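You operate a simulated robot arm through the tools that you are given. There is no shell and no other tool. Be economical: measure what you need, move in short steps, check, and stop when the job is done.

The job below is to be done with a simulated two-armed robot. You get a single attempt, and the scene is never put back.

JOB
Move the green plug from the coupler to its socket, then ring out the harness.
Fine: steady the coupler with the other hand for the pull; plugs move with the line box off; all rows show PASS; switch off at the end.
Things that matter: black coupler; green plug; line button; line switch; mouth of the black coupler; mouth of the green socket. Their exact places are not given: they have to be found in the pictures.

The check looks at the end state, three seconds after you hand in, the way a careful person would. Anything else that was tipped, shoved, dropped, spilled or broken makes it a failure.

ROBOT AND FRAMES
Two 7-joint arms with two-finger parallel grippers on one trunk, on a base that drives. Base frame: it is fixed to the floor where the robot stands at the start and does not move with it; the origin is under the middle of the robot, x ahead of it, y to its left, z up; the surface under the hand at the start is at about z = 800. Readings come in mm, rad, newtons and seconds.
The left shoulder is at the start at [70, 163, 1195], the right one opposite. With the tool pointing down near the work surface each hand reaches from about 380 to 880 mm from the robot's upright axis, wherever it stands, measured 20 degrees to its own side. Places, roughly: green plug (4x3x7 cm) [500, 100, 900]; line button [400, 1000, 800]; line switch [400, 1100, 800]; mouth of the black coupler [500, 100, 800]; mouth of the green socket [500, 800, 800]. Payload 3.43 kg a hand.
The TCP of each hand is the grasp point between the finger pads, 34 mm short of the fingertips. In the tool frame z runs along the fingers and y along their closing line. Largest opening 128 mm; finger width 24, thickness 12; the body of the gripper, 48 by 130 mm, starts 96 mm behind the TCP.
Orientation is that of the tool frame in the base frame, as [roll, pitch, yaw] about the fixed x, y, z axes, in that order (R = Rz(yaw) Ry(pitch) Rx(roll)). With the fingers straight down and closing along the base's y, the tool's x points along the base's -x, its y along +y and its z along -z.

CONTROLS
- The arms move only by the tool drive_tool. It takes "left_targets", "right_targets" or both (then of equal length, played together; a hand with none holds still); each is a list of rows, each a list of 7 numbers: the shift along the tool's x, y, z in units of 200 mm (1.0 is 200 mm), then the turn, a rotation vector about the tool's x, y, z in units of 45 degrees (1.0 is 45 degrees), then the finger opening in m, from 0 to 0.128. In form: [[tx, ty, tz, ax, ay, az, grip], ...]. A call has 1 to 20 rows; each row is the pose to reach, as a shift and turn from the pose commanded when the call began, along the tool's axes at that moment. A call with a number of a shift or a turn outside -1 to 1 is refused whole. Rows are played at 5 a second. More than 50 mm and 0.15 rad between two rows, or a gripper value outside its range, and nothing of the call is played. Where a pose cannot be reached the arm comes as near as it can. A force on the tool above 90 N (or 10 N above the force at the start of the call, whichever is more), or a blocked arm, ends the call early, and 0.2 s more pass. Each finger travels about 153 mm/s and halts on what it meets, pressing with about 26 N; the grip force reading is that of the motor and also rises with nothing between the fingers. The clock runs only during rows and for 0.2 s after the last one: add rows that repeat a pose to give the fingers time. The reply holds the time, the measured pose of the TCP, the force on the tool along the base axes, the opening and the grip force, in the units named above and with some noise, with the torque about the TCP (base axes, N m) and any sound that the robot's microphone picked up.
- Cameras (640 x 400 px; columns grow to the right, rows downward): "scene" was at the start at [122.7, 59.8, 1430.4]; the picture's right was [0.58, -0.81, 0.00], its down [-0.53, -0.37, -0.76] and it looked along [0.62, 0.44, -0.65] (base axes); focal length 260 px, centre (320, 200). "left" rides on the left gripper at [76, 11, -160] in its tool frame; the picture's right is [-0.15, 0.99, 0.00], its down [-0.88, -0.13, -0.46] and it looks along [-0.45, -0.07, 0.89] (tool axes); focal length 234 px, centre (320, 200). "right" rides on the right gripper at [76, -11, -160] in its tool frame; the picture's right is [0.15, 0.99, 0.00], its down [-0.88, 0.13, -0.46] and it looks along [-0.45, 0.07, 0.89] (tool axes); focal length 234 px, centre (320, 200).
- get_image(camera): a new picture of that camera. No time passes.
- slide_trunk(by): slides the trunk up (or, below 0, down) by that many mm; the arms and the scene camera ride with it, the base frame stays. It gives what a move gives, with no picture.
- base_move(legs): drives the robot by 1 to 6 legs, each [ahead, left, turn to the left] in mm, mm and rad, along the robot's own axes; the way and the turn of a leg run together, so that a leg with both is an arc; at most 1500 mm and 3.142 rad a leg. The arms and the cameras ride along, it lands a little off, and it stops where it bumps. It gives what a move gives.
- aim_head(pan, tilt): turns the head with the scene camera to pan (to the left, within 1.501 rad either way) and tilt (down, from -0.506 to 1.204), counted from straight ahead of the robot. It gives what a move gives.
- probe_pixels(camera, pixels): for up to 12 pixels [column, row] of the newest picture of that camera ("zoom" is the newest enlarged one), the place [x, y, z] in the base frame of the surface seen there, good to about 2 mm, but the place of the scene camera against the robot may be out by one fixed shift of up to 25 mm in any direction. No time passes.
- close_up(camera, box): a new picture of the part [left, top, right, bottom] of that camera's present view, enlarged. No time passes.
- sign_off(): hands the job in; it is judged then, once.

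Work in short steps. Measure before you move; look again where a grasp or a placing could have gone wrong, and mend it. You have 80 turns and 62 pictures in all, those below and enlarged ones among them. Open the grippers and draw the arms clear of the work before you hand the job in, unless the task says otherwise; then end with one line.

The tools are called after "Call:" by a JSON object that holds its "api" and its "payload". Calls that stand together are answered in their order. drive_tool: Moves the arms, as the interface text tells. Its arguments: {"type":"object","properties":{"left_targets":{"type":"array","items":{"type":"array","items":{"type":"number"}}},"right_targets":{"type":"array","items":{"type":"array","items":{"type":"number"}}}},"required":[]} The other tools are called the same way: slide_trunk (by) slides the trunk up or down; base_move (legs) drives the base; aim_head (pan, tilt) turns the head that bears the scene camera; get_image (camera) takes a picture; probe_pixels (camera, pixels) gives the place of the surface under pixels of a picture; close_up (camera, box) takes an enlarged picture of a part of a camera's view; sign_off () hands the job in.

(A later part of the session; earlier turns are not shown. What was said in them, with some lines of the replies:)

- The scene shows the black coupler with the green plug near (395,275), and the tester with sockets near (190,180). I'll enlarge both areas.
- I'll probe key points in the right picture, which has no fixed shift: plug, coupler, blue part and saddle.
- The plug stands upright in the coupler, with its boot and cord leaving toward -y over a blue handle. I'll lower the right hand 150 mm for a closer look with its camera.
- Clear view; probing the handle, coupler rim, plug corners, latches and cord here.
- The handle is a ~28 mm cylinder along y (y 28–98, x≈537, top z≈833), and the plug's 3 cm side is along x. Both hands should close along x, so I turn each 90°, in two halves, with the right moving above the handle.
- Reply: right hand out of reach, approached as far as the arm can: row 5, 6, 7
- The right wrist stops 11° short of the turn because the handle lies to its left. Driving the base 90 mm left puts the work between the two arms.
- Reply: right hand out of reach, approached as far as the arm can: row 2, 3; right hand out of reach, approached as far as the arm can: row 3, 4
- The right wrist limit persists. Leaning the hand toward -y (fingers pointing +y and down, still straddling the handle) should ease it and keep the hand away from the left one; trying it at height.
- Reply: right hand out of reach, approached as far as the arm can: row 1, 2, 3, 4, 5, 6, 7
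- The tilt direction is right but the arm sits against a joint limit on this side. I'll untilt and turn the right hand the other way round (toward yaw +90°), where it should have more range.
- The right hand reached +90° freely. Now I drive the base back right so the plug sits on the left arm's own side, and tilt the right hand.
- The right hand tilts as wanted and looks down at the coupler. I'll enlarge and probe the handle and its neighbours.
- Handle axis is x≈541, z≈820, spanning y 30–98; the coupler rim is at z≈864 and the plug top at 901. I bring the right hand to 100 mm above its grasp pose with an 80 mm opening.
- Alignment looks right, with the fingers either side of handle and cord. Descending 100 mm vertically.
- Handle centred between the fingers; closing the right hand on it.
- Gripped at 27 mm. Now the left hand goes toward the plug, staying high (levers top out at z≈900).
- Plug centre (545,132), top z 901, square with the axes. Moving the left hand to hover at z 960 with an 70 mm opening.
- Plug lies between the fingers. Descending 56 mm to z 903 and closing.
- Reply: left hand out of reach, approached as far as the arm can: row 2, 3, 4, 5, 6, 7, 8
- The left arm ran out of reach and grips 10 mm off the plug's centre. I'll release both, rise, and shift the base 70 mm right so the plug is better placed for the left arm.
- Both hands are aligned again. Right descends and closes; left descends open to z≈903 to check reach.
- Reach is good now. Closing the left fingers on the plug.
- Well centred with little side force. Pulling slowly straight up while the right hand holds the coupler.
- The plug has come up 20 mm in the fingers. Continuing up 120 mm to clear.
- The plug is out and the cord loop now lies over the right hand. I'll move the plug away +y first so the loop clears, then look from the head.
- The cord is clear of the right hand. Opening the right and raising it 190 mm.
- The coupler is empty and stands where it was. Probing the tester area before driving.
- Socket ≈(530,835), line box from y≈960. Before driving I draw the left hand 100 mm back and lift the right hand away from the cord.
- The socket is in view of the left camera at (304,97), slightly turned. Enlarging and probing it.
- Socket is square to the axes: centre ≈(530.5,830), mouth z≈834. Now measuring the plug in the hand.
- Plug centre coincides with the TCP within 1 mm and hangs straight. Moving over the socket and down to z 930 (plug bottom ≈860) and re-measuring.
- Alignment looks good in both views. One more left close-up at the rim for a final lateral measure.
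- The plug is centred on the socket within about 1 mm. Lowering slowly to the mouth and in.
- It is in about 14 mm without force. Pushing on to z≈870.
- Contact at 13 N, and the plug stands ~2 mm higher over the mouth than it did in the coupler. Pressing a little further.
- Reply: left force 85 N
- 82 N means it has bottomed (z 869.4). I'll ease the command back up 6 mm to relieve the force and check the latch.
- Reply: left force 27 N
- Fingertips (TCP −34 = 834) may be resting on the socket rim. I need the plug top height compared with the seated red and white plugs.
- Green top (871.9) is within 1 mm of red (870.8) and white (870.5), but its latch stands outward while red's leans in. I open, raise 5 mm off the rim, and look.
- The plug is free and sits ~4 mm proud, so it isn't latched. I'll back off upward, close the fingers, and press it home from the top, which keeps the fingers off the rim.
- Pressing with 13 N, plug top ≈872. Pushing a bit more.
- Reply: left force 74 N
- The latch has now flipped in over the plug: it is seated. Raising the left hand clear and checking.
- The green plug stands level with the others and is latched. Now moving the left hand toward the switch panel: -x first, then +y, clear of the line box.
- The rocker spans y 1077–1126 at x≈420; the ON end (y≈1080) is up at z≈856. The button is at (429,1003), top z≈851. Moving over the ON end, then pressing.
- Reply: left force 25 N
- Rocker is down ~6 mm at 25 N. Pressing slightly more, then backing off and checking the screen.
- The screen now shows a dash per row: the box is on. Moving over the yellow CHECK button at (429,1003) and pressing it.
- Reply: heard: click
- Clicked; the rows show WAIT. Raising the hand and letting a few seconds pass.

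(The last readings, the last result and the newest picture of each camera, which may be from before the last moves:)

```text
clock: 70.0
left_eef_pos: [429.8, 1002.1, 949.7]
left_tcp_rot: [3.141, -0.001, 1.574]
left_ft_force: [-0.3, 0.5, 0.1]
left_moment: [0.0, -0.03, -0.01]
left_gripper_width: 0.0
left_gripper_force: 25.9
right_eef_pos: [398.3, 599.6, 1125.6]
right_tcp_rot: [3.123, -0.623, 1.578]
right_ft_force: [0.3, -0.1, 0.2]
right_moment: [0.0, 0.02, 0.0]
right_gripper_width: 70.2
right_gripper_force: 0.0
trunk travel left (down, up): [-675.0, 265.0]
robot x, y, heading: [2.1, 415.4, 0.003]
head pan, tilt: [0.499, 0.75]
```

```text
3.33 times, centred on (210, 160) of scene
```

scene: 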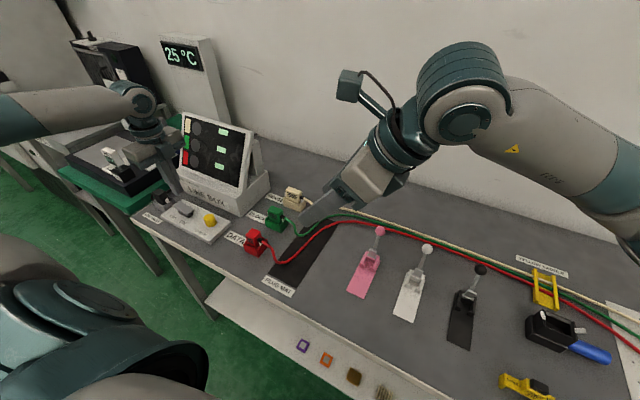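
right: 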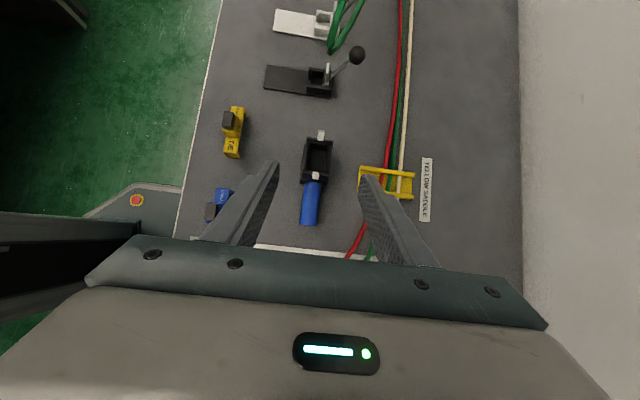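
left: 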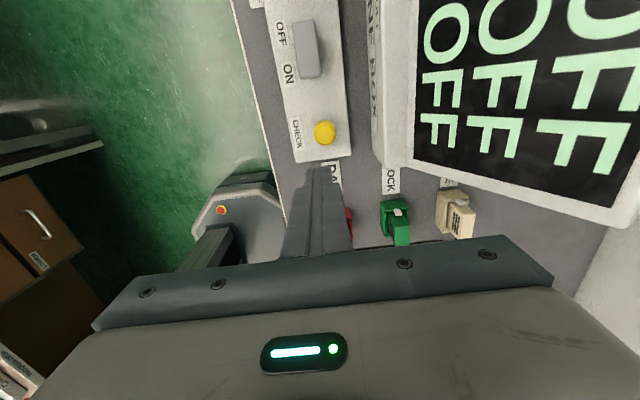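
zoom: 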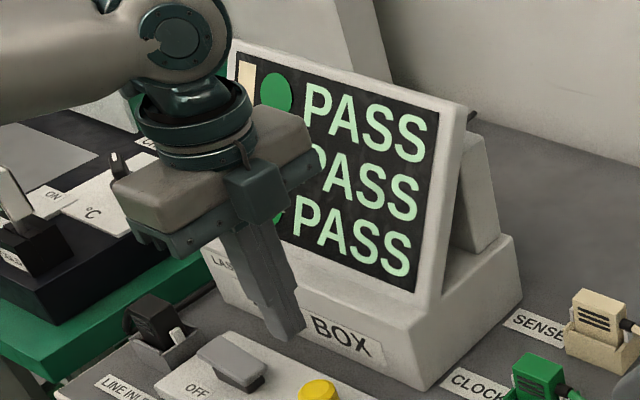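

All three rows show PASS. Now to the OFF end of the rocker (420,1119) and press.

Call:
{"api": "drive_tool", "payload": {"left_targets": [[0.2, -0.02, 0, 0, 0, 0, 0.0], [0.4, -0.05, 0, 0, 0, 0, 0.0], [0.585, -0.05, 0, 0, 0, 0, 0.0], [0.585, -0.05, 0.13, 0, 0, 0, 0.0], [0.585, -0.05, 0.25, 0, 0, 0, 0.0], [0.585, -0.05, 0.29, 0, 0, 0, 0.0], [0.585, -0.05, 0.32, 0, 0, 0, 0.0], [0.585, -0.05, 0.35, 0, 0, 0, 0.0], [0.585, -0.05, 0.375, 0, 0, 0, 0.0], [0.585, -0.05, 0.375, 0, 0, 0, 0.0]]}}

Call:
{"api": "drive_tool", "payload": {"left_targets": [[0, 0, -0.1, 0, 0, 0, 0.0], [0, 0, -0.3, 0, 0, 0, 0.0], [0, 0, -0.5, 0, 0, 0, 0.0], [0, 0, -0.7, 0, 0, 0, 0.0]]}}

Call:
{"api": "get_image", "payload": {"camera": "scene"}}

```text
clock: 72.2
left_eef_pos: [417.9, 1119.1, 882.6]
left_tcp_rot: [3.13, -0.01, 1.576]
left_ft_force: [1.9, 16.2, 54.0]
left_moment: [-0.06, -0.04, 0.09]
left_gripper_width: 0.2
left_gripper_force: 26.0
right_eef_pos: [395.4, 594.6, 1127.6]
right_tcp_rot: [3.12, -0.628, 1.581]
right_ft_force: [0.0, 0.3, -0.6]
right_moment: [-0.03, -0.01, -0.02]
right_gripper_width: 70.0
right_gripper_force: 0.0
trunk travel left (down, up): [-675.0, 265.0]
robot x, y, heading: [3.3, 417.1, 0.004]
head pan, tilt: [0.499, 0.75]
```

```text
clock: 73.2
left_eef_pos: [419.3, 1118.9, 1013.8]
left_tcp_rot: [3.141, -0.001, 1.573]
left_ft_force: [0.1, -0.1, -0.3]
left_moment: [0.0, 0.02, 0.02]
left_gripper_width: 0.0
left_gripper_force: 26.2
right_eef_pos: [399.7, 596.7, 1125.7]
right_tcp_rot: [3.123, -0.625, 1.58]
right_ft_force: [0.6, -0.8, -0.5]
right_moment: [-0.01, 0.0, -0.04]
right_gripper_width: 70.0
right_gripper_force: 0.1
trunk travel left (down, up): [-675.0, 265.0]
robot x, y, heading: [3.3, 414.5, 0.001]
head pan, tilt: [0.499, 0.75]
```

```text
10 pictures are left
```

scene: 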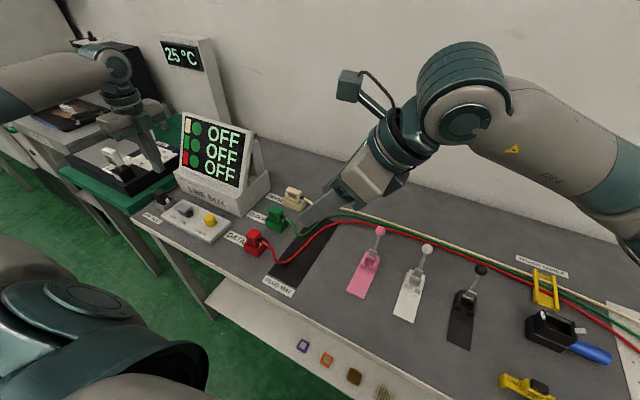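

The rows read OFF with all result lamps green, and the coupler stands upright. Raising and opening the left hand, drawing both clear, then a final check.

Call:
{"api": "drive_tool", "payload": {"left_targets": [[0, 0, -0.2, 0, 0, 0, 0.0], [-0.1, -0.1, -0.4, 0, 0, 0, 0.05], [-0.25, -0.2, -0.6, 0, 0, 0, 0.1], [-0.4, -0.3, -0.6, 0, 0, 0, 0.12], [-0.4, -0.3, -0.6, 0, 0, 0, 0.12]], "right_targets": [[0, 0, 0, 0, 0, 0, 0.09], [0, 0, -0.1, 0, 0, 0, 0.12], [0, 0, -0.2, 0, 0, 0, 0.12], [0, 0, -0.3, 0, 0, 0, 0.12], [0, 0, -0.3, 0, 0, 0, 0.12]]}}

Call:
{"api": "close_up", "payload": {"camera": "scene", "box": [130, 100, 330, 260]}}

Call:
{"api": "close_up", "payload": {"camera": "scene", "box": [330, 220, 640, 400]}}

```text
refused: row 3 steps farther than a row can; nothing moved
```

```text
2.50 times, centred on (230, 180) of scene
```

zoom: 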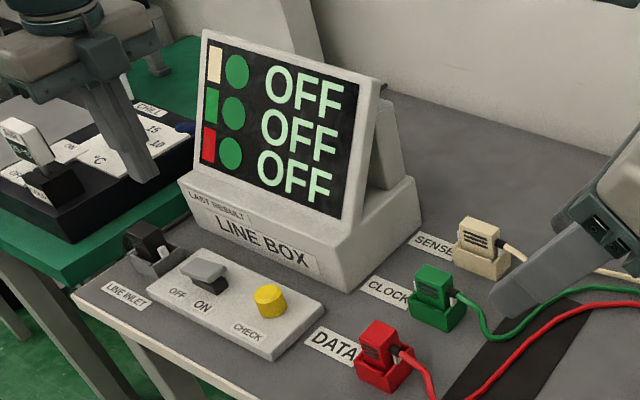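

```text
2.06 times, centred on (485, 310) of scene
```

zoom: 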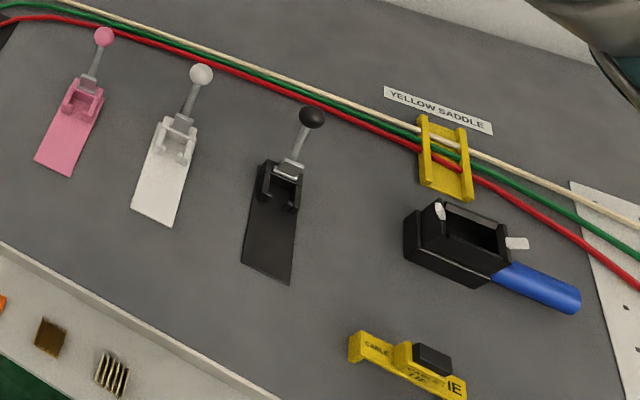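

Everything is in place and the box is off; the retreat was refused for step size, so I repeat it in smaller rows.

Call:
{"api": "drive_tool", "payload": {"left_targets": [[0, 0, -0.2, 0, 0, 0, 0.0], [0, 0, -0.4, 0, 0, 0, 0.04], [-0.05, -0.1, -0.55, 0, 0, 0, 0.08], [-0.15, -0.2, -0.6, 0, 0, 0, 0.12], [-0.3, -0.25, -0.6, 0, 0, 0, 0.12], [-0.3, -0.25, -0.6, 0, 0, 0, 0.12]], "right_targets": [[0, 0, 0, 0, 0, 0, 0.09], [0, 0, -0.1, 0, 0, 0, 0.12], [0, 0, -0.2, 0, 0, 0, 0.12], [0, 0, -0.3, 0, 0, 0, 0.12], [0, 0, -0.3, 0, 0, 0, 0.12], [0, 0, -0.3, 0, 0, 0, 0.12]]}}

Call:
{"api": "get_image", "payload": {"camera": "scene"}}

```text
clock: 74.6
left_eef_pos: [368.6, 1057.6, 1134.8]
left_tcp_rot: [-3.141, 0.0, 1.575]
left_ft_force: [0.1, -0.8, 0.2]
left_moment: [0.03, -0.04, 0.01]
left_gripper_width: 120.0
left_gripper_force: 0.1
right_eef_pos: [398.2, 562.6, 1174.0]
right_tcp_rot: [3.122, -0.626, 1.58]
right_ft_force: [-0.1, 0.4, 0.8]
right_moment: [-0.03, -0.02, 0.03]
right_gripper_width: 120.5
right_gripper_force: 0.1
trunk travel left (down, up): [-675.0, 265.0]
robot x, y, heading: [1.8, 417.1, -0.001]
head pan, tilt: [0.499, 0.75]
```

```text
7 pictures are left
```

scene: 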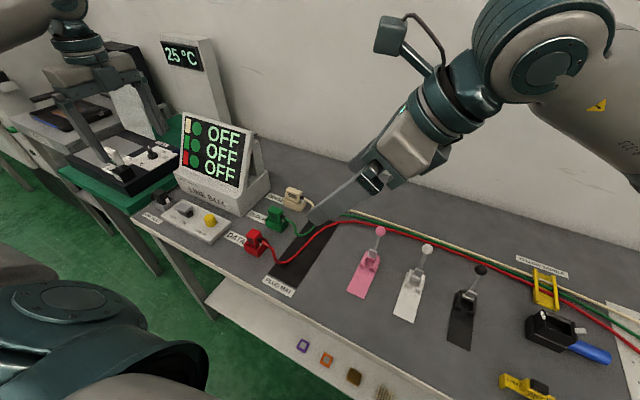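

Both hands are open and clear, the plug is seated, the lamps are green and the box is off. Handing in.

Call:
{"api": "sign_off", "payload": {}}

```text
The job is handed in.
```

The green plug is latched in its CLOCK socket, all three rows showed PASS when I ran the check, and the line box is switched off with both hands clear.
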